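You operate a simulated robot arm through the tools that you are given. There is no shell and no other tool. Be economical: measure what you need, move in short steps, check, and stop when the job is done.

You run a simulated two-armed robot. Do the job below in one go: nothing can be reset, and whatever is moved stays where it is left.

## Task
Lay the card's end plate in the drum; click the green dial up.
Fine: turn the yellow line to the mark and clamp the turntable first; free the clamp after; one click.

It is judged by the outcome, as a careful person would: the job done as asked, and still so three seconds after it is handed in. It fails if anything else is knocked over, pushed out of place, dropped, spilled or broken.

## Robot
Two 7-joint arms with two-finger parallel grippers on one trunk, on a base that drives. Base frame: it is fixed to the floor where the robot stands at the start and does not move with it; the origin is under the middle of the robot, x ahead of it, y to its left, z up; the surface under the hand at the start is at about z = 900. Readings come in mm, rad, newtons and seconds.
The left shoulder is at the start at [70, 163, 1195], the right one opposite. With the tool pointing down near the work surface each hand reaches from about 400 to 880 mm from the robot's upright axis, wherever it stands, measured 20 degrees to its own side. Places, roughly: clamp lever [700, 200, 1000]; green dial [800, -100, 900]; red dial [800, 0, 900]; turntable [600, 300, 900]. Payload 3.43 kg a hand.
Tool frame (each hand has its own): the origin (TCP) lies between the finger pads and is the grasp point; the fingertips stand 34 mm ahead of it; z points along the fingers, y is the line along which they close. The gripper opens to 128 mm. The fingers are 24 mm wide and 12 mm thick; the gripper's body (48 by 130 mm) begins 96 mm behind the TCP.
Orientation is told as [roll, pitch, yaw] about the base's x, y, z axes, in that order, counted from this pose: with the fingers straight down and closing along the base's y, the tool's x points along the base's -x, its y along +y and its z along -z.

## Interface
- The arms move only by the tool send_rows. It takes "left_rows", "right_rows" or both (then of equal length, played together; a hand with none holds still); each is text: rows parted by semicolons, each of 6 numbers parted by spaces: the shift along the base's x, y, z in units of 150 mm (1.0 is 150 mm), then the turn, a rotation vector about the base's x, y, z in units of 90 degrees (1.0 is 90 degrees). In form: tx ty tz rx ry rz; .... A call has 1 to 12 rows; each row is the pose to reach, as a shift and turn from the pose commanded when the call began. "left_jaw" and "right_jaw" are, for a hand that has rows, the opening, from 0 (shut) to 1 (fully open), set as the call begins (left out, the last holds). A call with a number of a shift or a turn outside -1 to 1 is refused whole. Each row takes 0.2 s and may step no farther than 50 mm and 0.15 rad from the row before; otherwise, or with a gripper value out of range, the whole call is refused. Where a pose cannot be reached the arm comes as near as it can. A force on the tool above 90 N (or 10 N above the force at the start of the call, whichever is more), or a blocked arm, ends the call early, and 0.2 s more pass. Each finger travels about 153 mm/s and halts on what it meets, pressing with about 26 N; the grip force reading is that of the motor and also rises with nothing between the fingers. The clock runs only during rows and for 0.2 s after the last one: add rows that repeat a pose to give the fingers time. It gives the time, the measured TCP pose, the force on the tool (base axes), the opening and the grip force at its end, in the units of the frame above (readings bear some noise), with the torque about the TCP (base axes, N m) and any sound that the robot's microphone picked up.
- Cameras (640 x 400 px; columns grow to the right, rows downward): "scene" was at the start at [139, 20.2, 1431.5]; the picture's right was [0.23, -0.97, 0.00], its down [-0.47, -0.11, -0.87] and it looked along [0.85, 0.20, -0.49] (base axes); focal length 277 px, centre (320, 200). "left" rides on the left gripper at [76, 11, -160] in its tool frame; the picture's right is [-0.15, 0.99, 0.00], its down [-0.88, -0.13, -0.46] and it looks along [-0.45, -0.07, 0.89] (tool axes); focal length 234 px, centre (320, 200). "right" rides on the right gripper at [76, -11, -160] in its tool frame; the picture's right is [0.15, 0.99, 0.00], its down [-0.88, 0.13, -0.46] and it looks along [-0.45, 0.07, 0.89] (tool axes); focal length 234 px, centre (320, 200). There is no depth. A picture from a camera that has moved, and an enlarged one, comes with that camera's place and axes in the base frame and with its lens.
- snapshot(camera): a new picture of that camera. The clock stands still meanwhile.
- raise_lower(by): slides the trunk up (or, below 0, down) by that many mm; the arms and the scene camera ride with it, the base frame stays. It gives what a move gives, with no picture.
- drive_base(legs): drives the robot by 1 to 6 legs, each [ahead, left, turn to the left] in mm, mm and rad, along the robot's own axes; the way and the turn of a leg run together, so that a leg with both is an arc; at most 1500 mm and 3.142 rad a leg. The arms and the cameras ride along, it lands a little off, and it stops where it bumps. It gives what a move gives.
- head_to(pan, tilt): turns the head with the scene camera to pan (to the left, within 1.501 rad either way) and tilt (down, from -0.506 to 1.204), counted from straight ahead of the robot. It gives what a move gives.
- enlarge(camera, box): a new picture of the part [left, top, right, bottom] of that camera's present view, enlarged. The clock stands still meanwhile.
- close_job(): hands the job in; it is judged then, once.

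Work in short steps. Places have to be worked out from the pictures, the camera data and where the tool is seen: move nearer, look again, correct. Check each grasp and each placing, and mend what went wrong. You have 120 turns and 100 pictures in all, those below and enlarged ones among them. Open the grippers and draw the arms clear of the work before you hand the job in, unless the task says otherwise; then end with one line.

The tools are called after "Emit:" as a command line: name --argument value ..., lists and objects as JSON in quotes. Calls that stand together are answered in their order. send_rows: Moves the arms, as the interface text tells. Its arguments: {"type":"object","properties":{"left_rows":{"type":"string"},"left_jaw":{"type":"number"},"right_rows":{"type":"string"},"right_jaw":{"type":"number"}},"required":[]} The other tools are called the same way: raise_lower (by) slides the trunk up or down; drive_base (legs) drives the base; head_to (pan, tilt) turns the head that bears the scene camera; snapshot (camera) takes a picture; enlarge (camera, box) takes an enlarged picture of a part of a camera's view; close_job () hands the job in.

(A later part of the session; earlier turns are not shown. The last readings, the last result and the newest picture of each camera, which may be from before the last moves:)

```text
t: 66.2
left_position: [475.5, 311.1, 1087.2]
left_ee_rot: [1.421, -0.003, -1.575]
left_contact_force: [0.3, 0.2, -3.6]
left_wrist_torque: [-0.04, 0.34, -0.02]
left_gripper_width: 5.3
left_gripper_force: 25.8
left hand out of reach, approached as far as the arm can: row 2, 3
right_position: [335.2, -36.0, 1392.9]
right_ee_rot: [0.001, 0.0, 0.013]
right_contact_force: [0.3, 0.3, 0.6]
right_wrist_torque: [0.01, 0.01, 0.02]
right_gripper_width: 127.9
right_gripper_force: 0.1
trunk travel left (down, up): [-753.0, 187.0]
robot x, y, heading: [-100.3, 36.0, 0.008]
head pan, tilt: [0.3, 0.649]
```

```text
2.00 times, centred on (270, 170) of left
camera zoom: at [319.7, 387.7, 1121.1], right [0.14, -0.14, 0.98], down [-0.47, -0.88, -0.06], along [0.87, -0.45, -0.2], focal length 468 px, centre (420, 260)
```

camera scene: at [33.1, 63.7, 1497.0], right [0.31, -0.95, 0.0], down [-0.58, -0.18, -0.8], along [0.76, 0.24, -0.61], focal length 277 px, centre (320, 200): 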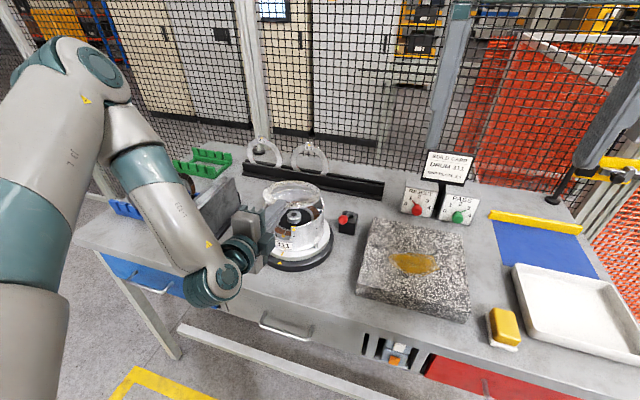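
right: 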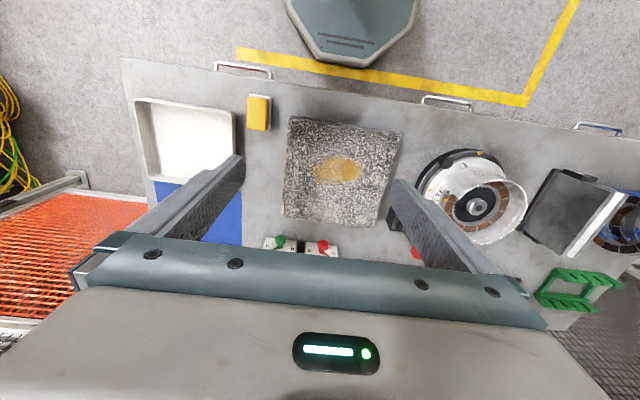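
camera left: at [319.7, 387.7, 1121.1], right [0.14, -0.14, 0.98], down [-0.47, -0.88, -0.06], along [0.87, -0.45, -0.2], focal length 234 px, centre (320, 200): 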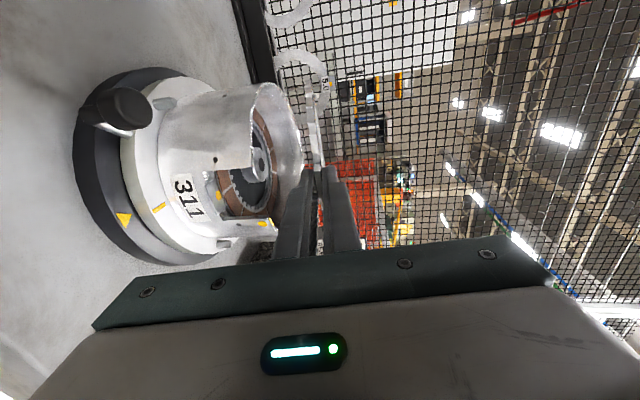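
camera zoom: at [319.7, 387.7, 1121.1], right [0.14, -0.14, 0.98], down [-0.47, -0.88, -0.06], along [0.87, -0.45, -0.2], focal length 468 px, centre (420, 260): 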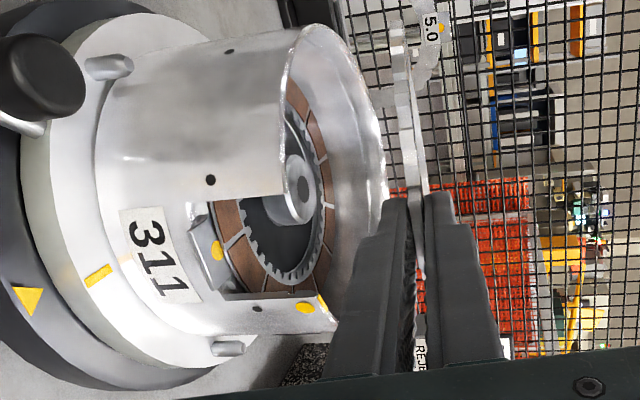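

The ring's centre computes to (564,309), right over the drum's axis, with its tab toward the notch. I lower the trunk 30 mm so the far edge just reaches rim height.

Emit:
raise_lower --by -28

Emit:
enlarge --camera "scene" --box '[225, 145, 345, 255]'

```text
t: 67.0
left_position: [475.5, 310.1, 1059.8]
left_ee_rot: [1.424, -0.002, -1.574]
left_contact_force: [1.5, 0.0, 1.7]
left_wrist_torque: [0.02, -0.56, 0.02]
left_gripper_width: 5.5
left_gripper_force: 26.1
right_position: [333.2, -36.4, 1365.8]
right_ee_rot: [0.0, -0.001, 0.01]
right_contact_force: [0.6, 0.5, 0.3]
right_wrist_torque: [-0.01, 0.03, -0.02]
right_gripper_width: 128.0
right_gripper_force: 0.0
trunk travel left (down, up): [-725.0, 215.0]
robot x, y, heading: [-102.3, 37.2, 0.008]
head pan, tilt: [0.3, 0.649]
```

```text
3.64 times, centred on (285, 200) of scene
camera zoom: at [32.2, 63.2, 1469.2], right [0.31, -0.95, 0.0], down [-0.58, -0.18, -0.8], along [0.76, 0.24, -0.6], focal length 1007 px, centre (447, 200)
```

zoom: 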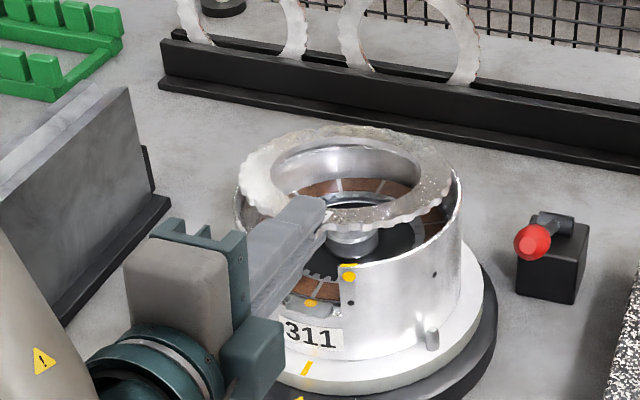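

Contact: the torque change implies the far edge touches the rim at x≈637. I raise 8 mm and look closely at the clearance.

Emit:
raise_lower --by 8

Emit:
enlarge --camera "scene" --box '[250, 170, 320, 240]'

Emit:
enlarge --camera "left" --box '[210, 70, 340, 240]'

```text
t: 67.5
left_position: [474.4, 310.6, 1066.4]
left_ee_rot: [1.421, -0.004, -1.576]
left_contact_force: [-0.4, -0.6, -3.8]
left_wrist_torque: [-0.01, 0.28, 0.0]
left_gripper_width: 5.2
left_gripper_force: 25.5
right_position: [334.1, -36.9, 1373.7]
right_ee_rot: [-0.002, -0.001, 0.01]
right_contact_force: [-0.4, 0.6, -0.1]
right_wrist_torque: [0.0, -0.03, 0.01]
right_gripper_width: 127.9
right_gripper_force: 0.0
trunk travel left (down, up): [-733.0, 207.0]
robot x, y, heading: [-101.0, 36.6, 0.011]
head pan, tilt: [0.3, 0.649]
```

```text
5.71 times, centred on (285, 205) of scene
camera zoom: at [32.6, 63.5, 1477.0], right [0.31, -0.95, 0.0], down [-0.58, -0.18, -0.8], along [0.76, 0.24, -0.6], focal length 1583 px, centre (520, 171)
```

zoom: 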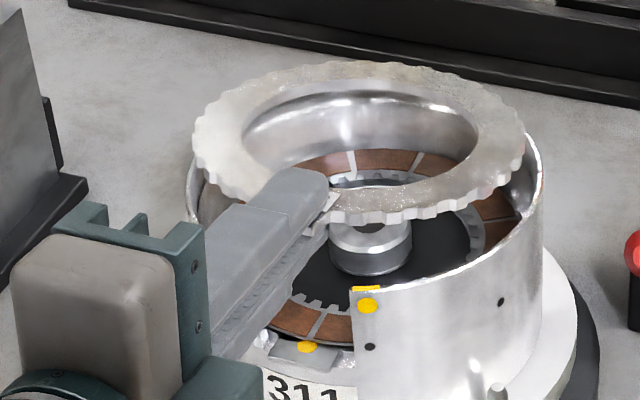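

```text
2.35 times, centred on (275, 155) of left
camera zoom: at [319.1, 387.7, 1101.0], right [0.15, -0.14, 0.98], down [-0.47, -0.88, -0.06], along [0.87, -0.45, -0.2], focal length 551 px, centre (426, 306)
```

zoom: 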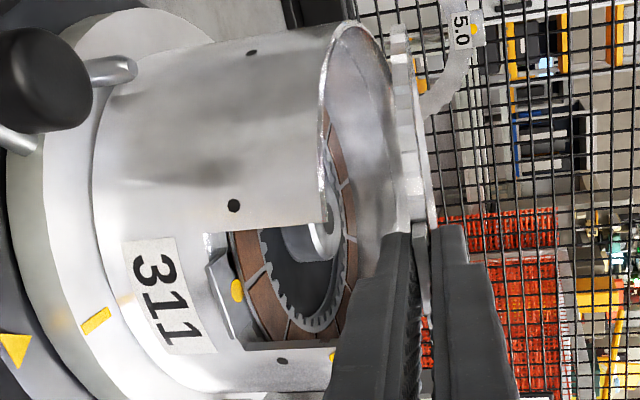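

The far edge renders about 3 mm beyond what I assumed, so the ring centre is about 5 mm too far in x. I shift the hand back by 4 mm.

Emit:
send_rows --left_rows "-0.027 -0.003 0 0 0 0; -0.027 -0.003 0 0 0 0"

```text
t: 68.1
left_position: [471.8, 310.9, 1067.2]
left_ee_rot: [1.423, -0.005, -1.576]
left_contact_force: [-0.3, -0.1, -3.9]
left_wrist_torque: [0.0, 0.32, 0.02]
left_gripper_width: 5.4
left_gripper_force: 26.5
right_position: [335.1, -35.6, 1373.1]
right_ee_rot: [-0.001, 0.0, 0.011]
right_contact_force: [0.3, 1.1, 1.0]
right_wrist_torque: [0.0, 0.03, -0.04]
right_gripper_width: 128.1
right_gripper_force: 0.0
trunk travel left (down, up): [-733.0, 207.0]
robot x, y, heading: [-98.5, 38.9, 0.013]
head pan, tilt: [0.3, 0.649]
```

Reached x≈471.5. I lower 13 mm and watch the torque.

Emit:
raise_lower --by -13

```text
t: 68.8
left_position: [472.5, 310.5, 1054.2]
left_ee_rot: [1.423, -0.003, -1.576]
left_contact_force: [-0.2, 0.2, -3.1]
left_wrist_torque: [0.02, 0.28, -0.01]
left_gripper_width: 5.5
left_gripper_force: 26.1
right_position: [334.3, -35.5, 1360.2]
right_ee_rot: [0.001, 0.0, 0.011]
right_contact_force: [0.2, 0.2, -0.4]
right_wrist_torque: [0.01, 0.0, -0.02]
right_gripper_width: 127.9
right_gripper_force: 0.1
trunk travel left (down, up): [-720.0, 220.0]
robot x, y, heading: [-101.5, 37.7, 0.007]
head pan, tilt: [0.3, 0.649]
```

No contact this time, since the previous touch was at 1060. I lower 14 mm more.

Emit:
raise_lower --by -14

Emit:
enlarge --camera "scene" --box '[250, 150, 320, 220]'

```text
t: 69.4
left_position: [471.8, 309.9, 1040.1]
left_ee_rot: [1.423, -0.004, -1.576]
left_contact_force: [1.1, 0.0, -4.2]
left_wrist_torque: [0.01, 0.32, 0.04]
left_gripper_width: 5.3
left_gripper_force: 26.4
right_position: [333.7, -36.0, 1345.2]
right_ee_rot: [-0.001, 0.0, 0.01]
right_contact_force: [0.0, 0.7, -0.4]
right_wrist_torque: [-0.02, -0.02, 0.06]
right_gripper_width: 128.1
right_gripper_force: 0.0
trunk travel left (down, up): [-706.0, 234.0]
robot x, y, heading: [-102.8, 35.4, 0.009]
head pan, tilt: [0.3, 0.649]
```

```text
5.71 times, centred on (285, 185) of scene
camera zoom: at [32.9, 63.3, 1450.0], right [0.31, -0.95, 0.0], down [-0.58, -0.18, -0.8], along [0.76, 0.24, -0.6], focal length 1583 px, centre (520, 286)
```

zoom: 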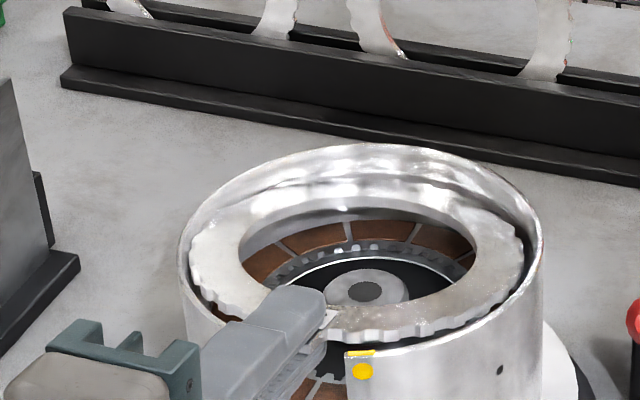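

The ring is inside the drum with even clearance. I lower 10 mm more, then feel for the stack.

Emit:
raise_lower --by -10

Emit:
raise_lower --by -4

```text
t: 70.0
left_position: [472.3, 310.1, 1030.7]
left_ee_rot: [1.423, -0.005, -1.577]
left_contact_force: [-0.5, -0.4, -2.9]
left_wrist_torque: [0.06, 0.3, 0.0]
left_gripper_width: 5.3
left_gripper_force: 25.9
right_position: [334.1, -35.9, 1337.0]
right_ee_rot: [0.001, 0.0, 0.011]
right_contact_force: [-1.2, 0.3, -0.4]
right_wrist_torque: [0.04, 0.0, 0.0]
right_gripper_width: 128.1
right_gripper_force: 0.0
trunk travel left (down, up): [-696.0, 244.0]
robot x, y, heading: [-101.3, 38.9, 0.008]
head pan, tilt: [0.3, 0.649]
```

```text
t: 70.5
left_position: [472.1, 310.3, 1027.1]
left_ee_rot: [1.423, -0.003, -1.577]
left_contact_force: [0.5, -1.8, -4.2]
left_wrist_torque: [-0.03, 0.37, -0.2]
left_gripper_width: 5.3
left_gripper_force: 25.9
right_position: [334.6, -37.2, 1331.3]
right_ee_rot: [0.001, 0.001, 0.009]
right_contact_force: [0.3, 0.4, 0.0]
right_wrist_torque: [0.03, -0.03, -0.01]
right_gripper_width: 127.9
right_gripper_force: 0.0
trunk travel left (down, up): [-692.0, 248.0]
robot x, y, heading: [-97.7, 34.3, 0.011]
head pan, tilt: [0.3, 0.649]
```

A slight sideways touch shows (torque z −0.2). I look at the seating before going further.

Emit:
enlarge --camera "scene" --box '[250, 140, 320, 210]'

Emit:
enlarge --camera "left" --box '[210, 70, 340, 240]'

```text
5.71 times, centred on (285, 175) of scene
camera zoom: at [33.1, 63.3, 1435.9], right [0.31, -0.95, 0.0], down [-0.58, -0.18, -0.8], along [0.76, 0.24, -0.6], focal length 1583 px, centre (520, 343)
```

zoom: 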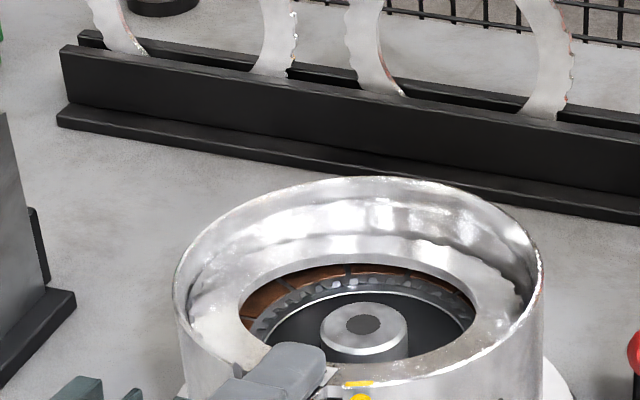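

```text
2.35 times, centred on (275, 155) of left
camera zoom: at [316.5, 387.8, 1060.5], right [0.15, -0.14, 0.98], down [-0.47, -0.88, -0.06], along [0.87, -0.46, -0.2], focal length 551 px, centre (426, 306)
```

zoom: 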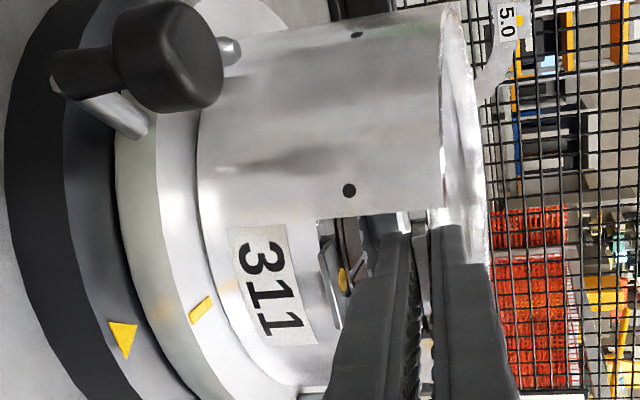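

The ring sits deep in the drum, close above the stack. I lower 4 mm more and nudge 0.7 mm to −y.

Emit:
send_rows --left_rows "0 -0.005 0 0 0 0; 0 -0.005 -0.027 0 0 0; 0 -0.005 -0.027 0 0 0"

```text
t: 71.3
left_position: [472.9, 312.0, 1025.8]
left_ee_rot: [1.421, -0.003, -1.579]
left_contact_force: [-2.8, -5.7, -2.6]
left_wrist_torque: [0.03, 0.15, -0.41]
left_gripper_width: 5.3
left_gripper_force: 25.8
right_position: [334.2, -36.5, 1332.8]
right_ee_rot: [0.0, 0.003, 0.011]
right_contact_force: [-0.3, 0.3, -0.3]
right_wrist_torque: [0.0, 0.01, 0.0]
right_gripper_width: 128.0
right_gripper_force: 0.1
trunk travel left (down, up): [-692.0, 248.0]
robot x, y, heading: [-99.1, 37.0, 0.013]
head pan, tilt: [0.3, 0.649]
```

The arm is at the edge of its reach and drifted +2 mm in y. I command it back by 3 mm in y only.

Emit:
send_rows --left_rows "0 -0.02 0 0 0 0; 0 -0.02 0 0 0 0"

```text
t: 71.9
left_position: [472.6, 309.6, 1026.1]
left_ee_rot: [1.418, -0.004, -1.576]
left_contact_force: [-1.2, -0.8, -2.5]
left_wrist_torque: [-0.01, 0.39, -0.04]
left_gripper_width: 5.6
left_gripper_force: 26.1
left hand out of reach, approached as far as the arm can: row 1, 2
right_position: [333.8, -37.9, 1332.0]
right_ee_rot: [0.0, -0.002, 0.011]
right_contact_force: [-0.3, -0.6, -0.4]
right_wrist_torque: [-0.02, -0.02, 0.01]
right_gripper_width: 128.3
right_gripper_force: 0.1
trunk travel left (down, up): [-692.0, 248.0]
robot x, y, heading: [-96.7, 34.7, 0.013]
head pan, tilt: [0.3, 0.649]
```

The force is relieved. I lower the trunk 4 mm.

Emit:
raise_lower --by -4

```text
t: 72.4
left_position: [472.3, 310.2, 1022.4]
left_ee_rot: [1.423, -0.004, -1.579]
left_contact_force: [-2.3, -1.3, 0.5]
left_wrist_torque: [0.02, -0.32, 0.0]
left_gripper_width: 5.3
left_gripper_force: 26.4
right_position: [334.3, -37.1, 1327.8]
right_ee_rot: [0.0, 0.002, 0.009]
right_contact_force: [-0.1, 0.3, 0.3]
right_wrist_torque: [0.0, 0.01, -0.04]
right_gripper_width: 127.9
right_gripper_force: 0.0
trunk travel left (down, up): [-688.0, 252.0]
robot x, y, heading: [-102.1, 36.4, 0.013]
head pan, tilt: [0.3, 0.649]
```

The far edge now rests on the stack (torque −0.65 N m). I open the jaw slightly to about 13 mm, so the tab is freed without the lower finger touching the stack.

Emit:
send_rows --left_rows "0 0 0 0 0 0; 0 0 0 0 0 0" --left_jaw 0.1

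Emit:
enlarge --camera "left" --box '[210, 70, 340, 240]'

```text
t: 73.0
left_position: [474.0, 310.2, 1021.8]
left_ee_rot: [1.422, -0.003, -1.577]
left_contact_force: [0.3, 0.1, -1.7]
left_wrist_torque: [0.01, 0.02, 0.03]
left_gripper_width: 13.5
left_gripper_force: 0.0
right_position: [334.4, -36.6, 1328.5]
right_ee_rot: [0.0, -0.002, 0.01]
right_contact_force: [0.2, 0.5, 0.9]
right_wrist_torque: [0.01, 0.01, 0.01]
right_gripper_width: 128.0
right_gripper_force: 0.0
trunk travel left (down, up): [-688.0, 252.0]
robot x, y, heading: [-101.3, 36.0, 0.011]
head pan, tilt: [0.3, 0.649]
```

```text
2.35 times, centred on (275, 155) of left
camera zoom: at [317.9, 387.5, 1056.3], right [0.15, -0.14, 0.98], down [-0.48, -0.88, -0.06], along [0.87, -0.46, -0.2], focal length 551 px, centre (426, 306)
```

zoom: 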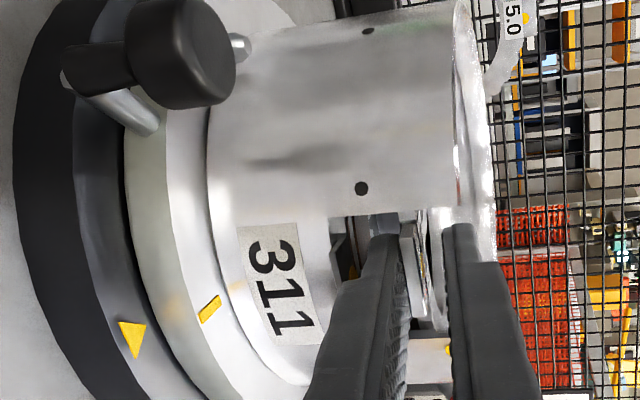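

The plate's tab rests on the lower finger. I back the base straight away 60 mm to slide the fingers out.

Emit:
drive_base --legs '[[-60, 0, 0]]'

Emit:
snapshot --camera "left"

Emit:
enlarge --camera "scene" --box '[255, 135, 335, 215]'

```text
t: 74.0
left_position: [416.2, 310.2, 1020.3]
left_ee_rot: [1.418, -0.002, -1.58]
left_contact_force: [0.5, -0.2, 0.2]
left_wrist_torque: [-0.01, 0.01, 0.0]
left_gripper_width: 12.6
left_gripper_force: 0.0
right_position: [277.0, -36.8, 1327.9]
right_ee_rot: [0.001, 0.003, 0.009]
right_contact_force: [-0.2, 0.2, -0.9]
right_wrist_torque: [-0.02, 0.02, 0.01]
right_gripper_width: 127.9
right_gripper_force: 0.1
trunk travel left (down, up): [-688.0, 252.0]
robot x, y, heading: [-158.7, 37.9, 0.011]
head pan, tilt: [0.3, 0.649]
```

```text
29 pictures are left
camera left: at [260.5, 386.8, 1055.3], right [0.15, -0.14, 0.98], down [-0.48, -0.88, -0.06], along [0.87, -0.46, -0.2], focal length 234 px, centre (320, 200)
```

left: 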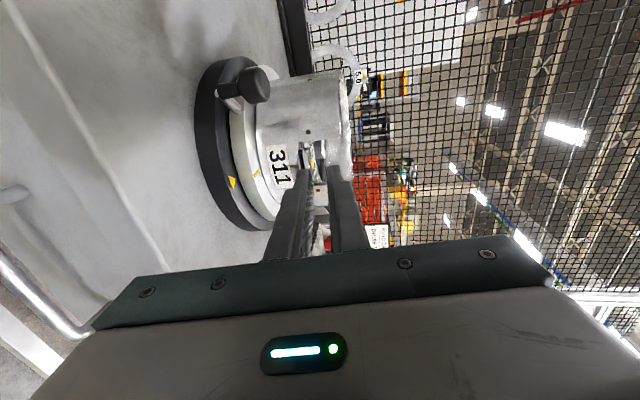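

```text
5.00 times, centred on (295, 175) of scene
camera zoom: at [-23.9, 62.9, 1431.6], right [0.31, -0.95, 0.0], down [-0.58, -0.18, -0.8], along [0.76, 0.24, -0.61], focal length 1385 px, centre (445, 325)
```

zoom: 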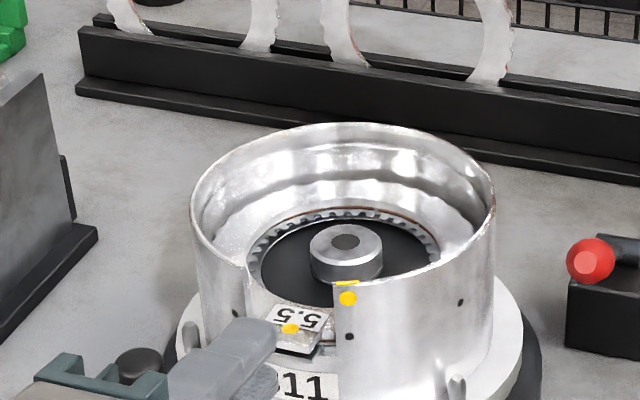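

The plate lies in the drum with label up and tab in the notch. Next I raise the trunk to the earlier +150 setting and swing the hand back to point down.

Emit:
raise_lower --by 137

Emit:
send_rows --left_rows "0 0 0 0 0.085 0; 0 0 0 0 0.17 0; 0 0 0 0 0.255 0; 0 0 0 0 0.34 0; 0 0 0 0 0.425 0; 0 0 0.05 0 0.51 0; 0 0 0.1 0 0.595 0; 0 0 0.15 0 0.68 0; 0 0 0.2 0 0.765 0; 0 0 0.2 0 0.85 0; 0 0 0.2 0 0.906 0"

Emit:
snapshot --camera "scene"

```text
t: 75.6
left_position: [414.7, 310.7, 1158.1]
left_ee_rot: [1.419, -0.004, -1.576]
left_contact_force: [-0.3, -0.4, -0.5]
left_wrist_torque: [-0.02, 0.02, 0.02]
left_gripper_width: 12.9
left_gripper_force: 0.0
right_position: [275.7, -37.8, 1463.9]
right_ee_rot: [0.0, 0.001, 0.011]
right_contact_force: [0.9, 0.5, 0.5]
right_wrist_torque: [0.0, 0.0, -0.01]
right_gripper_width: 128.0
right_gripper_force: 0.0
trunk travel left (down, up): [-825.0, 115.0]
robot x, y, heading: [-163.5, 38.4, 0.007]
head pan, tilt: [0.3, 0.649]
```

```text
t: 78.0
left_position: [412.9, 309.6, 1189.3]
left_ee_rot: [-0.005, -0.01, -1.569]
left_contact_force: [0.0, -0.1, 0.0]
left_wrist_torque: [-0.02, 0.01, 0.01]
left_gripper_width: 12.9
left_gripper_force: 0.0
left hand out of reach, approached as far as the arm can: row 1, 2
right_position: [275.9, -37.0, 1464.7]
right_ee_rot: [-0.001, 0.001, 0.01]
right_contact_force: [0.2, -0.8, -1.3]
right_wrist_torque: [0.0, 0.01, 0.0]
right_gripper_width: 128.1
right_gripper_force: 0.1
trunk travel left (down, up): [-825.0, 115.0]
robot x, y, heading: [-160.6, 38.1, 0.017]
head pan, tilt: [0.3, 0.649]
```

```text
27 pictures are left
camera scene: at [-25.6, 62.7, 1568.9], right [0.31, -0.95, 0.0], down [-0.58, -0.18, -0.8], along [0.76, 0.24, -0.61], focal length 277 px, centre (320, 200)
```

scene: 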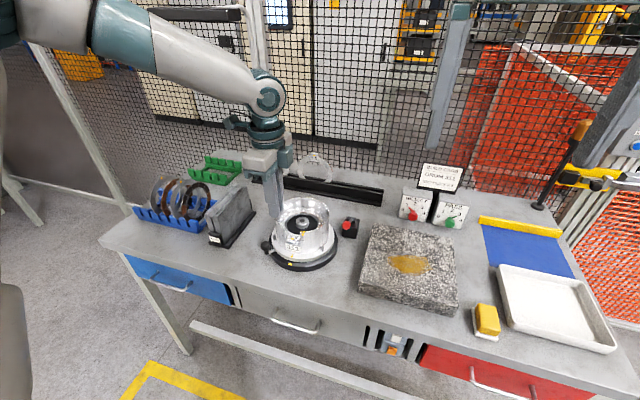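

I check the plate's seating closely, and yaw the hand back to 0 at the same time.

Emit:
enlarge --camera "scene" --box '[260, 190, 340, 270]'

Emit:
send_rows --left_rows "0 0 0 0 0 0.09; 0 0 0 0 0 0.18; 0 0 0 0 0 0.27; 0 0 0 0 0 0.36; 0 0 0 0 0 0.45; 0 0 0 0 0 0.54; 0 0 0 0 0 0.63; 0 0 0 0 0 0.72; 0 0 0 0 0 0.81; 0 0 0 0 0 0.9; 0 0 0 0 0 0.99; 0 0 0 0 0 0.99" --left_jaw 0.5

```text
5.00 times, centred on (300, 230) of scene
camera zoom: at [-25.6, 62.7, 1568.9], right [0.31, -0.95, 0.0], down [-0.58, -0.18, -0.8], along [0.76, 0.24, -0.61], focal length 1385 px, centre (420, 50)
```

zoom: 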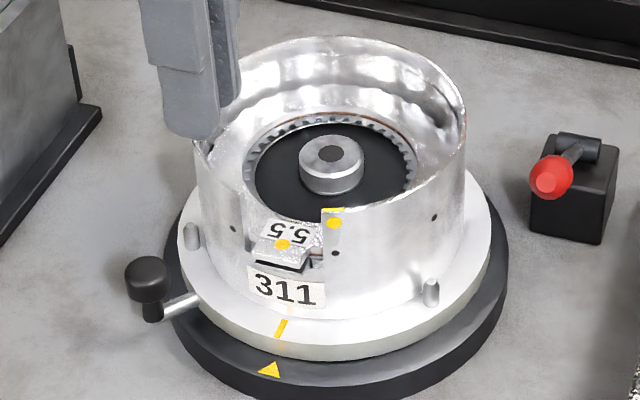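

```text
t: 80.6
left_position: [414.2, 308.0, 1189.5]
left_ee_rot: [-0.005, -0.007, -0.013]
left_contact_force: [0.0, 0.2, -0.5]
left_wrist_torque: [0.0, -0.01, -0.01]
left_gripper_width: 63.9
left_gripper_force: 0.0
right_position: [275.1, -36.2, 1464.4]
right_ee_rot: [0.0, 0.001, 0.012]
right_contact_force: [-0.2, -0.2, -0.5]
right_wrist_torque: [-0.04, 0.0, -0.01]
right_gripper_width: 127.9
right_gripper_force: 0.1
trunk travel left (down, up): [-825.0, 115.0]
robot x, y, heading: [-163.3, 37.6, 0.006]
head pan, tilt: [0.3, 0.649]
```

The plate is seated flat around the hub, tab in the notch. I drive back to the earlier lever-working stance at (40,−150).

Emit:
drive_base --legs '[[201, -188, -0.008]]'

```text
t: 82.6
left_position: [619.7, 123.7, 1190.5]
left_ee_rot: [-0.005, -0.007, -0.021]
left_contact_force: [0.7, -0.2, 0.2]
left_wrist_torque: [-0.03, -0.02, -0.01]
left_gripper_width: 64.0
left_gripper_force: 0.0
right_position: [478.1, -223.2, 1465.5]
right_ee_rot: [-0.002, -0.001, 0.004]
right_contact_force: [0.9, -0.9, -0.2]
right_wrist_torque: [0.0, -0.03, 0.0]
right_gripper_width: 128.3
right_gripper_force: 0.1
trunk travel left (down, up): [-825.0, 115.0]
robot x, y, heading: [44.7, -141.7, 0.006]
head pan, tilt: [0.3, 0.649]
```

I move above the ball's current place at about (573,174) and look.

Emit:
send_rows --left_rows "-0.15 0.15 -0.15 0 0 0; -0.31 0.336 -0.4 0 0 0; -0.31 0.336 -0.7 0 0 0; -0.31 0.336 -0.7 0 0 0" --left_jaw 0.4

Emit:
snapshot --camera "left"

```text
refused: row 2 steps farther than a row can; nothing moved
```

```text
25 pictures are left
camera left: at [542.7, 136.5, 1348.1], right [0.17, 0.99, 0.0], down [0.87, -0.15, 0.46], along [0.46, -0.08, -0.89], focal length 234 px, centre (320, 200)
```

left: 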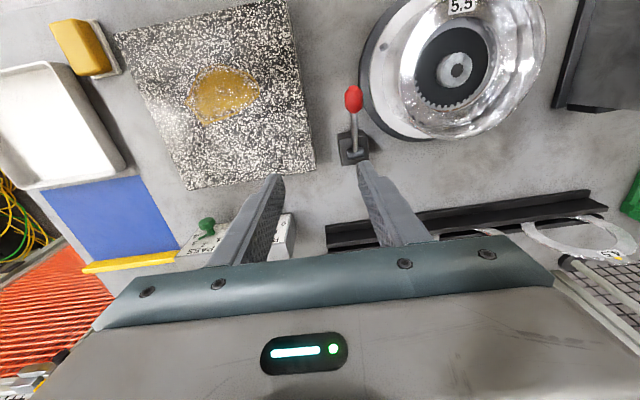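

The ball projects to (570,176) at z≈1012. I resend with smaller steps.

Emit:
send_rows --left_rows "-0.12 0.12 -0.15 0 0 0.013; -0.24 0.24 -0.38 0 0 0.013; -0.32 0.34 -0.6 0 0 0.013; -0.32 0.34 -0.73 0 0 0.013; -0.32 0.34 -0.73 0 0 0.013" --left_jaw 0.38

Emit:
snapshot --camera "left"

```text
t: 83.8
left_position: [572.4, 174.2, 1080.7]
left_ee_rot: [-0.005, -0.006, 0.001]
left_contact_force: [0.0, -0.8, 0.3]
left_wrist_torque: [0.0, 0.0, -0.02]
left_gripper_width: 48.7
left_gripper_force: 0.0
right_position: [478.2, -223.9, 1465.8]
right_ee_rot: [0.0, 0.002, 0.003]
right_contact_force: [1.1, -0.2, 0.3]
right_wrist_torque: [0.0, -0.04, 0.02]
right_gripper_width: 127.7
right_gripper_force: 0.1
trunk travel left (down, up): [-825.0, 115.0]
robot x, y, heading: [44.0, -147.5, 0.006]
head pan, tilt: [0.3, 0.649]
```

```text
24 pictures are left
camera left: at [495.7, 185.5, 1239.9], right [0.15, 0.99, 0.0], down [0.88, -0.13, 0.46], along [0.46, -0.07, -0.89], focal length 234 px, centre (320, 200)
```

left: 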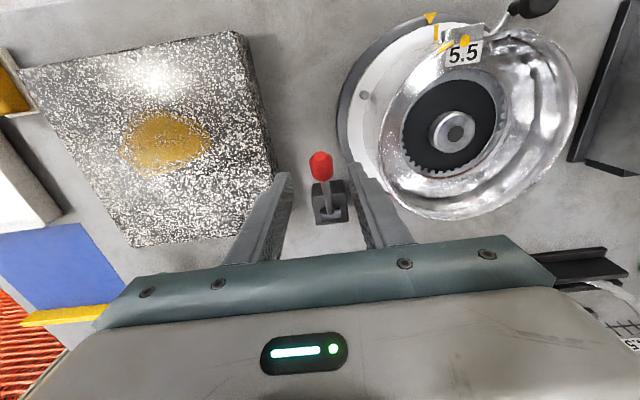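

Ball confirmed at (573,175). I descend to it and close.

Emit:
send_rows --left_rows "0 0 -0.23 0 0 0; 0 0 -0.455 0 0 0; 0 0 -0.455 0 0 0"

Emit:
send_rows --left_rows "0 0 0 0 0 0; 0 0 0 0 0 0; 0 0 0 0 0 0" --left_jaw 0.08

```text
t: 84.6
left_position: [573.0, 174.1, 1013.3]
left_ee_rot: [-0.004, -0.009, 0.0]
left_contact_force: [0.1, -0.1, -0.1]
left_wrist_torque: [0.01, 0.02, -0.01]
left_gripper_width: 48.6
left_gripper_force: 0.0
right_position: [478.0, -223.4, 1466.0]
right_ee_rot: [0.0, 0.0, 0.004]
right_contact_force: [-0.1, 0.2, 1.0]
right_wrist_torque: [0.03, 0.03, -0.02]
right_gripper_width: 128.1
right_gripper_force: 0.0
trunk travel left (down, up): [-825.0, 115.0]
robot x, y, heading: [45.6, -146.5, 0.006]
head pan, tilt: [0.3, 0.649]
```

```text
t: 85.4
left_position: [571.3, 175.2, 1013.9]
left_ee_rot: [-0.003, -0.007, 0.0]
left_contact_force: [-2.6, 2.0, 2.5]
left_wrist_torque: [0.02, 0.01, 0.06]
left_gripper_width: 23.5
left_gripper_force: 44.8
right_position: [478.6, -223.1, 1466.0]
right_ee_rot: [0.0, 0.0, 0.002]
right_contact_force: [-0.2, 0.7, 0.6]
right_wrist_torque: [0.03, 0.02, -0.02]
right_gripper_width: 127.9
right_gripper_force: 0.0
trunk travel left (down, up): [-825.0, 115.0]
robot x, y, heading: [44.2, -147.5, 0.006]
head pan, tilt: [0.3, 0.649]
```

Held. I carry the ball back along the arc to upright at (662,175,1067).

Emit:
send_rows --left_rows "0.08 0 0.115 0 0 0; 0.167 0 0.2 0 0 0; 0.263 0 0.267 0 0 0; 0.373 0 0.318 0 0 0; 0.487 0 0.348 0 0 0; 0.6 0 0.358 0 0 0; 0.6 0 0.358 0 0 0"

Emit:
enlarge --camera "scene" --box '[210, 190, 320, 330]'

```text
t: 87.0
left_position: [662.1, 175.5, 1068.2]
left_ee_rot: [-0.004, -0.009, 0.0]
left_contact_force: [-10.1, 15.4, 8.8]
left_wrist_torque: [0.1, 0.95, -0.1]
left_gripper_width: 23.5
left_gripper_force: 45.0
right_position: [476.1, -222.0, 1467.1]
right_ee_rot: [-0.003, -0.003, 0.003]
right_contact_force: [-0.2, -0.3, -0.3]
right_wrist_torque: [0.02, -0.02, 0.0]
right_gripper_width: 127.7
right_gripper_force: 0.1
trunk travel left (down, up): [-825.0, 115.0]
robot x, y, heading: [42.1, -147.4, 0.003]
head pan, tilt: [0.3, 0.649]
```

```text
2.86 times, centred on (265, 260) of scene
camera zoom: at [175.3, -119.3, 1569.4], right [0.3, -0.95, 0.0], down [-0.58, -0.18, -0.8], along [0.76, 0.24, -0.6], focal length 791 px, centre (477, 29)
```

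zoom: 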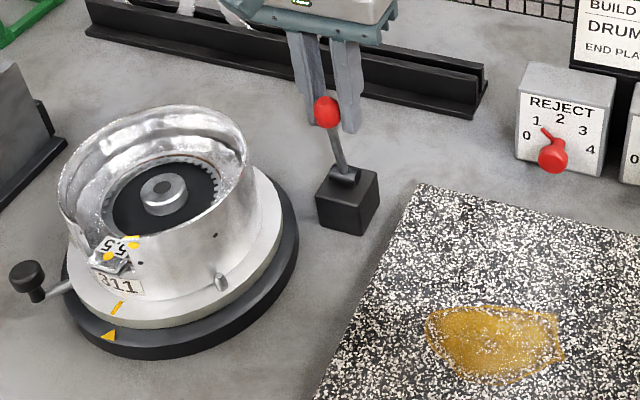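

The lever is nearly back. I push 5 mm further to make sure it reaches its free stop.

Emit:
send_rows --left_rows "0.033 0 0 0 0 0; 0.033 0 0 0 0 0"

```text
t: 87.6
left_position: [667.1, 174.8, 1067.5]
left_ee_rot: [-0.006, -0.011, -0.001]
left_contact_force: [-7.1, 19.4, 15.9]
left_wrist_torque: [0.29, 0.76, -0.28]
left_gripper_width: 22.8
left_gripper_force: 45.2
right_position: [476.2, -221.4, 1467.7]
right_ee_rot: [-0.001, -0.002, 0.005]
right_contact_force: [-0.7, 1.0, -0.4]
right_wrist_torque: [-0.03, -0.02, 0.04]
right_gripper_width: 128.1
right_gripper_force: 0.0
trunk travel left (down, up): [-825.0, 115.0]
robot x, y, heading: [49.0, -146.1, 0.003]
head pan, tilt: [0.3, 0.649]
```

I release, lift and look at the lever.

Emit:
send_rows --left_rows "0 0 0 0 0 0; 0 0 0 0 0 0; 0 0 0.25 0 0 0; 0 0.05 0.45 0 0 0; -0.3 0.1 0.5 0 0 0; -0.5 0.1 0.5 0 0 0" --left_jaw 0.4

Emit:
snapshot --camera "left"

Emit:
enlarge --camera "scene" --box '[230, 190, 310, 270]'

```text
t: 89.0
left_position: [591.3, 186.2, 1142.5]
left_ee_rot: [-0.003, -0.009, 0.002]
left_contact_force: [-0.1, 0.3, 0.0]
left_wrist_torque: [-0.01, -0.03, -0.02]
left_gripper_width: 51.3
left_gripper_force: 0.1
right_position: [478.1, -223.2, 1465.8]
right_ee_rot: [0.0, -0.002, 0.005]
right_contact_force: [-0.3, -0.4, -0.4]
right_wrist_torque: [0.02, -0.02, -0.01]
right_gripper_width: 127.9
right_gripper_force: 0.0
trunk travel left (down, up): [-825.0, 115.0]
robot x, y, heading: [44.8, -143.7, 0.005]
head pan, tilt: [0.3, 0.649]
```

```text
22 pictures are left
camera left: at [514.3, 199.7, 1300.4], right [0.15, 0.99, 0.0], down [0.88, -0.13, 0.46], along [0.46, -0.07, -0.89], focal length 234 px, centre (320, 200)
```

left: 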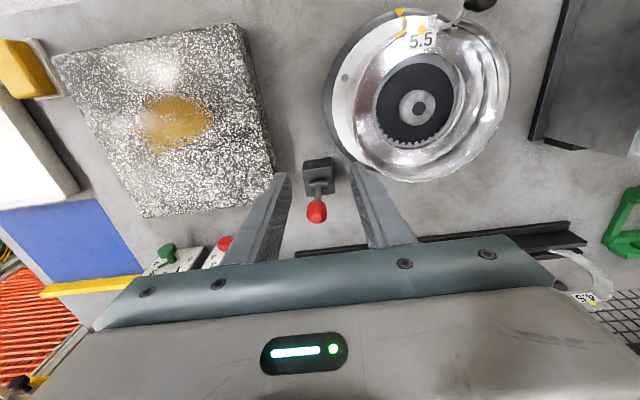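

```text
5.00 times, centred on (270, 230) of scene
camera zoom: at [176.5, -121.7, 1569.2], right [0.3, -0.95, 0.0], down [-0.58, -0.18, -0.8], along [0.76, 0.24, -0.6], focal length 1385 px, centre (570, 50)
```

zoom: 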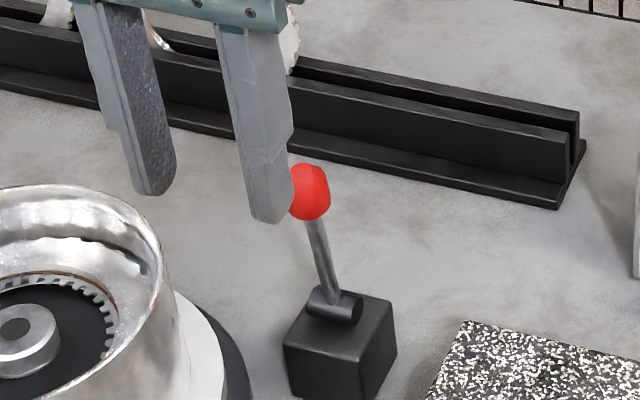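

The ball is at x≈648, some 7° short of its first position at 661. I close the fingers and push it from the robot side.

Emit:
send_rows --left_rows "0 -0.07 0 0 0 0; 0.05 -0.073 -0.3 0 0 0; 0.05 -0.073 -0.45 0 0 0; 0.1 -0.073 -0.45 0 0 0; 0.15 -0.073 -0.45 0 0 0; 0.2 -0.073 -0.45 0 0 0; 0.26 -0.073 -0.45 0 0 0; 0.31 -0.073 -0.45 0 0 0; 0.31 -0.073 -0.45 0 0 0" --left_jaw 0

```text
t: 91.0
left_position: [640.4, 176.1, 1072.6]
left_ee_rot: [-0.005, -0.007, 0.002]
left_contact_force: [0.3, -0.1, -0.8]
left_wrist_torque: [-0.03, -0.02, 0.01]
left_gripper_width: 0.0
left_gripper_force: 26.1
right_position: [479.6, -222.9, 1465.1]
right_ee_rot: [-0.002, 0.0, 0.004]
right_contact_force: [0.6, -0.2, -0.1]
right_wrist_torque: [0.01, 0.03, 0.0]
right_gripper_width: 128.0
right_gripper_force: 0.2
trunk travel left (down, up): [-825.0, 115.0]
robot x, y, heading: [41.5, -150.0, 0.002]
head pan, tilt: [0.3, 0.649]
```

No resistance is reported yet. I push a further 15 mm in small steps.

Emit:
send_rows --left_rows "0.04 0 0 0 0 0; 0.07 0 0 0 0 0; 0.1 0 0 0 0 0; 0.1 0 0 0 0 0"

Emit:
enlarge --camera "scene" --box '[230, 190, 310, 270]'

```text
t: 92.0
left_position: [641.6, 175.8, 1073.6]
left_ee_rot: [-0.003, 0.002, -0.003]
left_contact_force: [-54.1, -6.4, -14.3]
left_wrist_torque: [-0.03, 1.0, -0.16]
left_gripper_width: 0.0
left_gripper_force: 26.5
right_position: [470.9, -224.6, 1469.0]
right_ee_rot: [0.001, -0.006, 0.004]
right_contact_force: [1.3, 0.5, 0.0]
right_wrist_torque: [-0.03, 0.02, 0.02]
right_gripper_width: 128.1
right_gripper_force: 0.0
trunk travel left (down, up): [-825.0, 115.0]
robot x, y, heading: [42.6, -151.1, 0.007]
head pan, tilt: [0.3, 0.649]
```

```text
5.00 times, centred on (270, 230) of scene
camera zoom: at [169.2, -122.5, 1569.6], right [0.3, -0.95, 0.0], down [-0.57, -0.18, -0.8], along [0.76, 0.24, -0.6], focal length 1385 px, centre (570, 50)
```

zoom: 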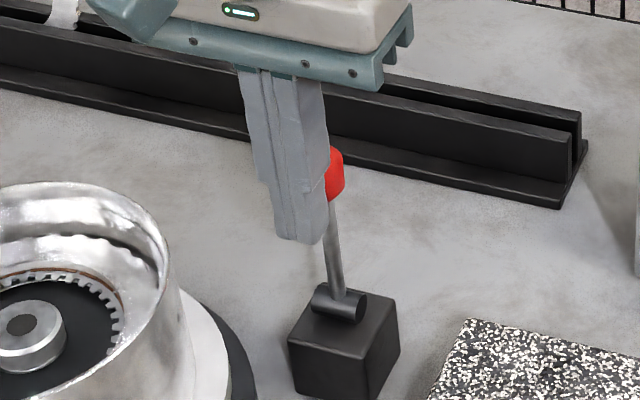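

A hard stop at 54 N: the lever is back at its original free stop. I back off and raise the hand.

Emit:
send_rows --left_rows "-0.2 0 0 0 0 0; -0.4 0 0.1 0 0 0; -0.5 0 0.4 0 0 0; -0.6 0.1 0.7 0 0 0; -0.8 0.2 0.9 0 0 0; -0.95 0.4 1 0 0 0"

Emit:
snapshot --camera "left"

Emit:
snapshot --camera "scene"

```text
t: 93.4
left_position: [509.4, 238.3, 1222.4]
left_ee_rot: [-0.005, -0.009, -0.002]
left_contact_force: [0.0, 0.6, -0.1]
left_wrist_torque: [-0.01, -0.03, 0.0]
left_gripper_width: 0.1
left_gripper_force: 25.7
right_position: [476.5, -222.5, 1465.2]
right_ee_rot: [-0.001, -0.003, 0.005]
right_contact_force: [0.0, 0.3, 1.3]
right_wrist_torque: [0.0, -0.04, 0.01]
right_gripper_width: 127.7
right_gripper_force: 0.1
trunk travel left (down, up): [-825.0, 115.0]
robot x, y, heading: [46.1, -147.6, 0.006]
head pan, tilt: [0.3, 0.649]
```

```text
19 pictures are left
camera left: at [432.3, 249.5, 1380.8], right [0.15, 0.99, 0.0], down [0.88, -0.13, 0.46], along [0.46, -0.07, -0.89], focal length 234 px, centre (320, 200)
```

left: 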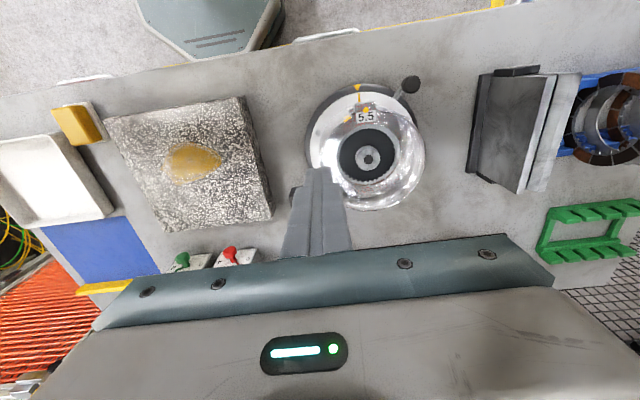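

```text
18 pictures are left
camera scene: at [175.4, -119.9, 1569.3], right [0.3, -0.95, 0.0], down [-0.58, -0.18, -0.8], along [0.76, 0.24, -0.6], focal length 277 px, centre (320, 200)
```

scene: 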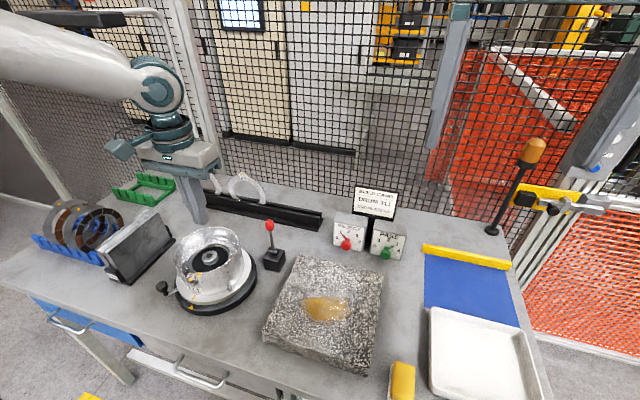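

The lever stands upright and the table is unchanged. Now the green dial: I enlarge it from this stance to triangulate.

Emit:
enlarge --camera "scene" --box '[365, 215, 415, 265]'

```text
8.00 times, centred on (390, 240) of scene
camera zoom: at [175.4, -119.9, 1569.3], right [0.3, -0.95, 0.0], down [-0.58, -0.18, -0.8], along [0.76, 0.24, -0.6], focal length 2216 px, centre (-240, -120)
```

zoom: 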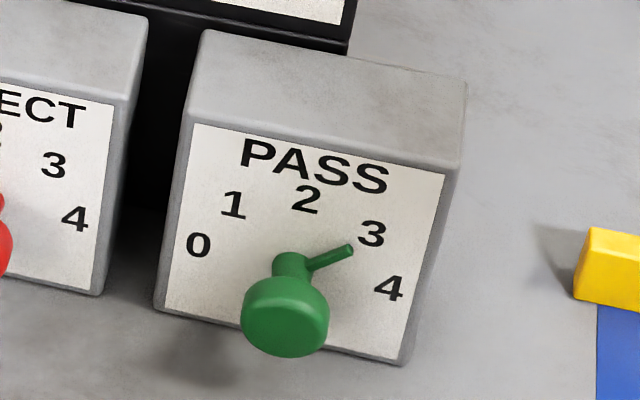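

The dial axis triangulates to y≈−138, z≈947 with its cap centred near x≈763 (Ø≈32) and the panel vertical at x≈788. I will grip the cap with the right hand from above and roll about x by +45°. First I raise the left hand out of the way.

Emit:
send_rows --left_rows "-0.1 0.1 0.2 0 0 0; -0.2 0.2 0.45 0 0 0; -0.3 0.25 0.7 0 0 0; -0.35 0.25 0.95 0 0 0"

Emit:
drive_base --legs '[[8, 288, 0]]'

Emit:
raise_lower --by -150

```text
t: 94.4
left_position: [458.0, 270.5, 1368.9]
left_ee_rot: [-0.002, -0.009, 0.0]
left_contact_force: [-0.6, 0.1, 0.0]
left_wrist_torque: [0.0, -0.03, -0.02]
left_gripper_width: 0.0
left_gripper_force: 26.2
right_position: [478.9, -225.5, 1465.7]
right_ee_rot: [0.002, 0.0, 0.004]
right_contact_force: [0.0, -0.6, -0.4]
right_wrist_torque: [0.05, -0.04, 0.03]
right_gripper_width: 128.1
right_gripper_force: 0.0
trunk travel left (down, up): [-825.0, 115.0]
robot x, y, heading: [45.4, -146.4, 0.002]
head pan, tilt: [0.3, 0.649]
```

```text
t: 96.3
left_position: [467.1, 553.2, 1367.9]
left_ee_rot: [0.0, -0.007, 0.001]
left_contact_force: [-0.2, 0.2, -0.7]
left_wrist_torque: [0.0, -0.01, -0.01]
left_gripper_width: 0.0
left_gripper_force: 26.3
right_position: [485.7, 57.0, 1465.0]
right_ee_rot: [0.002, -0.001, 0.005]
right_contact_force: [0.1, 0.7, -0.1]
right_wrist_torque: [0.02, -0.02, -0.03]
right_gripper_width: 128.0
right_gripper_force: 0.1
trunk travel left (down, up): [-825.0, 115.0]
robot x, y, heading: [56.2, 132.9, 0.007]
head pan, tilt: [0.3, 0.649]
```

```text
t: 98.1
left_position: [466.9, 554.4, 1216.3]
left_ee_rot: [-0.002, -0.007, 0.0]
left_contact_force: [-0.1, 0.2, 0.3]
left_wrist_torque: [0.01, 0.02, -0.02]
left_gripper_width: 0.2
left_gripper_force: 26.3
right_position: [487.0, 58.5, 1315.3]
right_ee_rot: [-0.002, 0.0, 0.003]
right_contact_force: [0.6, 0.4, 0.1]
right_wrist_torque: [-0.02, 0.07, -0.01]
right_gripper_width: 128.1
right_gripper_force: 0.0
trunk travel left (down, up): [-675.0, 265.0]
robot x, y, heading: [53.9, 132.6, 0.005]
head pan, tilt: [0.3, 0.649]
```

Next I move the right hand toward the dial, staying high.

Emit:
send_rows --right_rows "0.1 -0.2 -0.15 0 0 0; 0.2 -0.4 -0.3 0 0 0; 0.35 -0.6 -0.5 0 0 0; 0.5 -0.8 -0.7 0 0 0; 0.7 -0.98 -0.85 0 0 0; 0.9 -1 -1 0 0 0; 1 -1 -1 0 0 0" --right_jaw 0.45

Emit:
head_to --pan -0.2 --tilt 0.6

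```text
t: 99.7
left_position: [467.6, 554.5, 1216.9]
left_ee_rot: [-0.004, -0.006, -0.002]
left_contact_force: [-0.1, -0.7, 0.3]
left_wrist_torque: [0.03, 0.01, 0.01]
left_gripper_width: 0.0
left_gripper_force: 25.6
right_position: [638.5, -91.0, 1164.7]
right_ee_rot: [0.0, 0.001, 0.004]
right_contact_force: [-0.1, 0.2, 0.5]
right_wrist_torque: [0.01, -0.01, -0.02]
right_gripper_width: 57.4
right_gripper_force: 0.0
trunk travel left (down, up): [-675.0, 265.0]
robot x, y, heading: [50.1, 135.8, 0.0]
head pan, tilt: [0.3, 0.649]
```

```text
t: 100.6
left_position: [467.7, 555.6, 1216.7]
left_ee_rot: [-0.003, -0.006, 0.001]
left_contact_force: [-0.4, 0.4, 0.0]
left_wrist_torque: [0.02, -0.03, 0.01]
left_gripper_width: 0.0
left_gripper_force: 26.4
right_position: [636.6, -91.0, 1164.5]
right_ee_rot: [-0.001, 0.001, 0.004]
right_contact_force: [0.4, -0.8, -0.4]
right_wrist_torque: [-0.04, 0.0, -0.04]
right_gripper_width: 57.4
right_gripper_force: 0.1
trunk travel left (down, up): [-675.0, 265.0]
robot x, y, heading: [51.3, 136.9, 0.003]
head pan, tilt: [-0.201, 0.6]
```

I approach to (745,−138,1040), in front of the panel, and look with the right camera.

Emit:
send_rows --right_rows "0.15 -0.1 -0.2 0 0 0; 0.35 -0.2 -0.4 0 0 0; 0.55 -0.313 -0.6 0 0 0; 0.72 -0.313 -0.83 0 0 0; 0.72 -0.313 -0.83 0 0 0"

Emit:
snapshot --camera "right"

Emit:
snapshot --camera "scene"

```text
t: 101.8
left_position: [465.8, 553.8, 1216.5]
left_ee_rot: [-0.004, -0.009, 0.0]
left_contact_force: [-0.4, 0.0, 0.2]
left_wrist_torque: [0.06, -0.03, 0.02]
left_gripper_width: 0.0
left_gripper_force: 26.7
right_position: [745.7, -139.4, 1042.2]
right_ee_rot: [0.0, 0.002, 0.004]
right_contact_force: [0.0, -0.9, 0.1]
right_wrist_torque: [0.0, -0.02, 0.0]
right_gripper_width: 57.6
right_gripper_force: 0.1
trunk travel left (down, up): [-675.0, 265.0]
robot x, y, heading: [50.6, 133.1, 0.006]
head pan, tilt: [-0.201, 0.6]
```

```text
16 pictures are left
camera right: at [670.3, -150.1, 1201.4], right [-0.15, 0.99, 0.0], down [0.88, 0.13, 0.46], along [0.45, 0.07, -0.89], focal length 234 px, centre (320, 200)
```

right: 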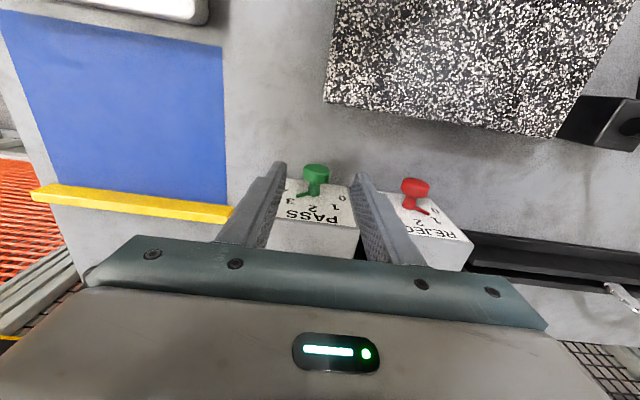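

```text
15 pictures are left
camera scene: at [188.4, 117.4, 1423.4], right [-0.2, -0.98, 0.0], down [-0.55, 0.11, -0.83], along [0.81, -0.16, -0.56], focal length 277 px, centre (320, 200)
```

scene: 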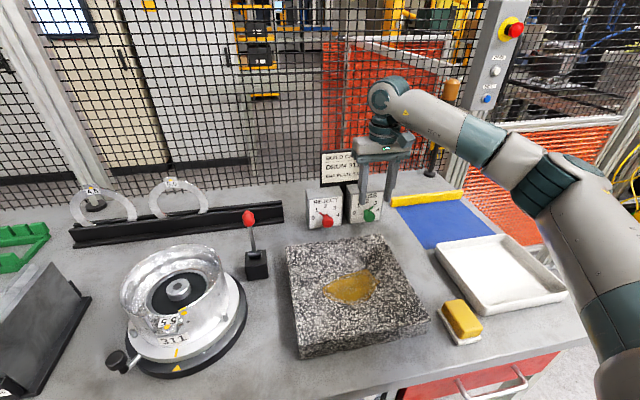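

Emit:
enlarge --camera "right" --box '[265, 150, 365, 240]'

```text
4.44 times, centred on (315, 195) of right
camera zoom: at [670.3, -150.1, 1201.4], right [-0.15, 0.99, 0.0], down [0.88, 0.13, 0.46], along [0.45, 0.07, -0.89], focal length 1041 px, centre (342, 222)
```

zoom: 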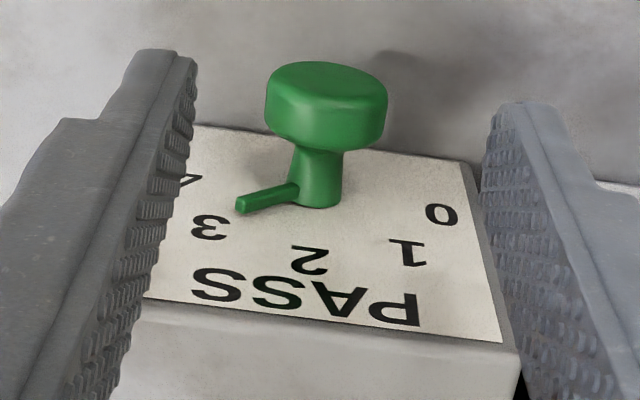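

The cap is confirmed at about (765,−139,946), with the pointer close to the panel. I descend with the fingers straddling the cap to (763,−139,955).

Emit:
send_rows --right_rows "0.117 0 0 0 0 0; 0.117 0 -0.25 0 0 0; 0.117 0 -0.5 0 0 0; 0.117 0 -0.58 0 0 0; 0.117 0 -0.58 0 0 0"

Emit:
enlarge --camera "right" --box '[255, 110, 385, 240]'

Emit:
enlarge --camera "scene" --box '[325, 160, 415, 250]'

```text
t: 103.0
left_position: [467.2, 555.0, 1218.1]
left_ee_rot: [0.0, -0.007, 0.001]
left_contact_force: [0.4, -0.1, 0.1]
left_wrist_torque: [0.01, 0.0, -0.01]
left_gripper_width: 0.1
left_gripper_force: 26.2
right_position: [762.3, -140.0, 953.9]
right_ee_rot: [-0.001, 0.0, 0.003]
right_contact_force: [-0.4, 0.4, 0.2]
right_wrist_torque: [0.04, 0.04, -0.02]
right_gripper_width: 57.7
right_gripper_force: 0.2
trunk travel left (down, up): [-675.0, 265.0]
robot x, y, heading: [49.1, 138.1, 0.005]
head pan, tilt: [-0.201, 0.6]
```

```text
3.08 times, centred on (320, 175) of right
camera zoom: at [686.9, -150.4, 1114.0], right [-0.15, 0.99, 0.0], down [0.88, 0.13, 0.46], along [0.45, 0.07, -0.89], focal length 720 px, centre (320, 277)
```

zoom: 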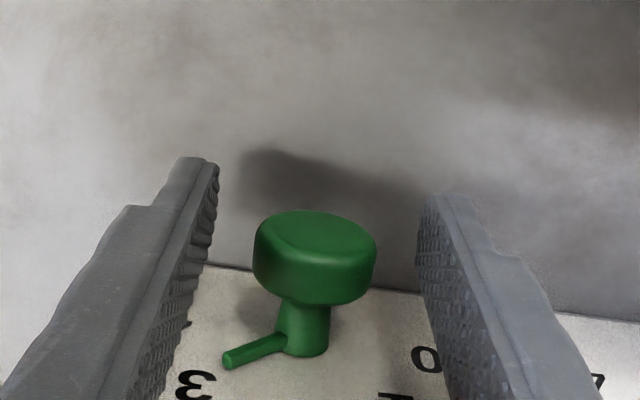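

```text
4.44 times, centred on (370, 205) of scene
camera zoom: at [189.2, 117.1, 1423.3], right [-0.2, -0.98, 0.0], down [-0.55, 0.11, -0.82], along [0.81, -0.16, -0.57], focal length 1231 px, centre (98, 178)
```

zoom: 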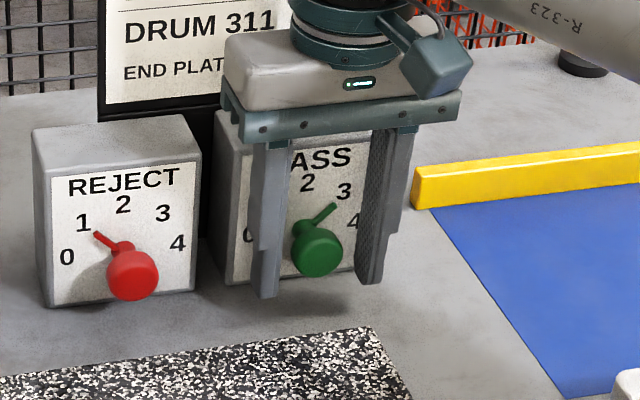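

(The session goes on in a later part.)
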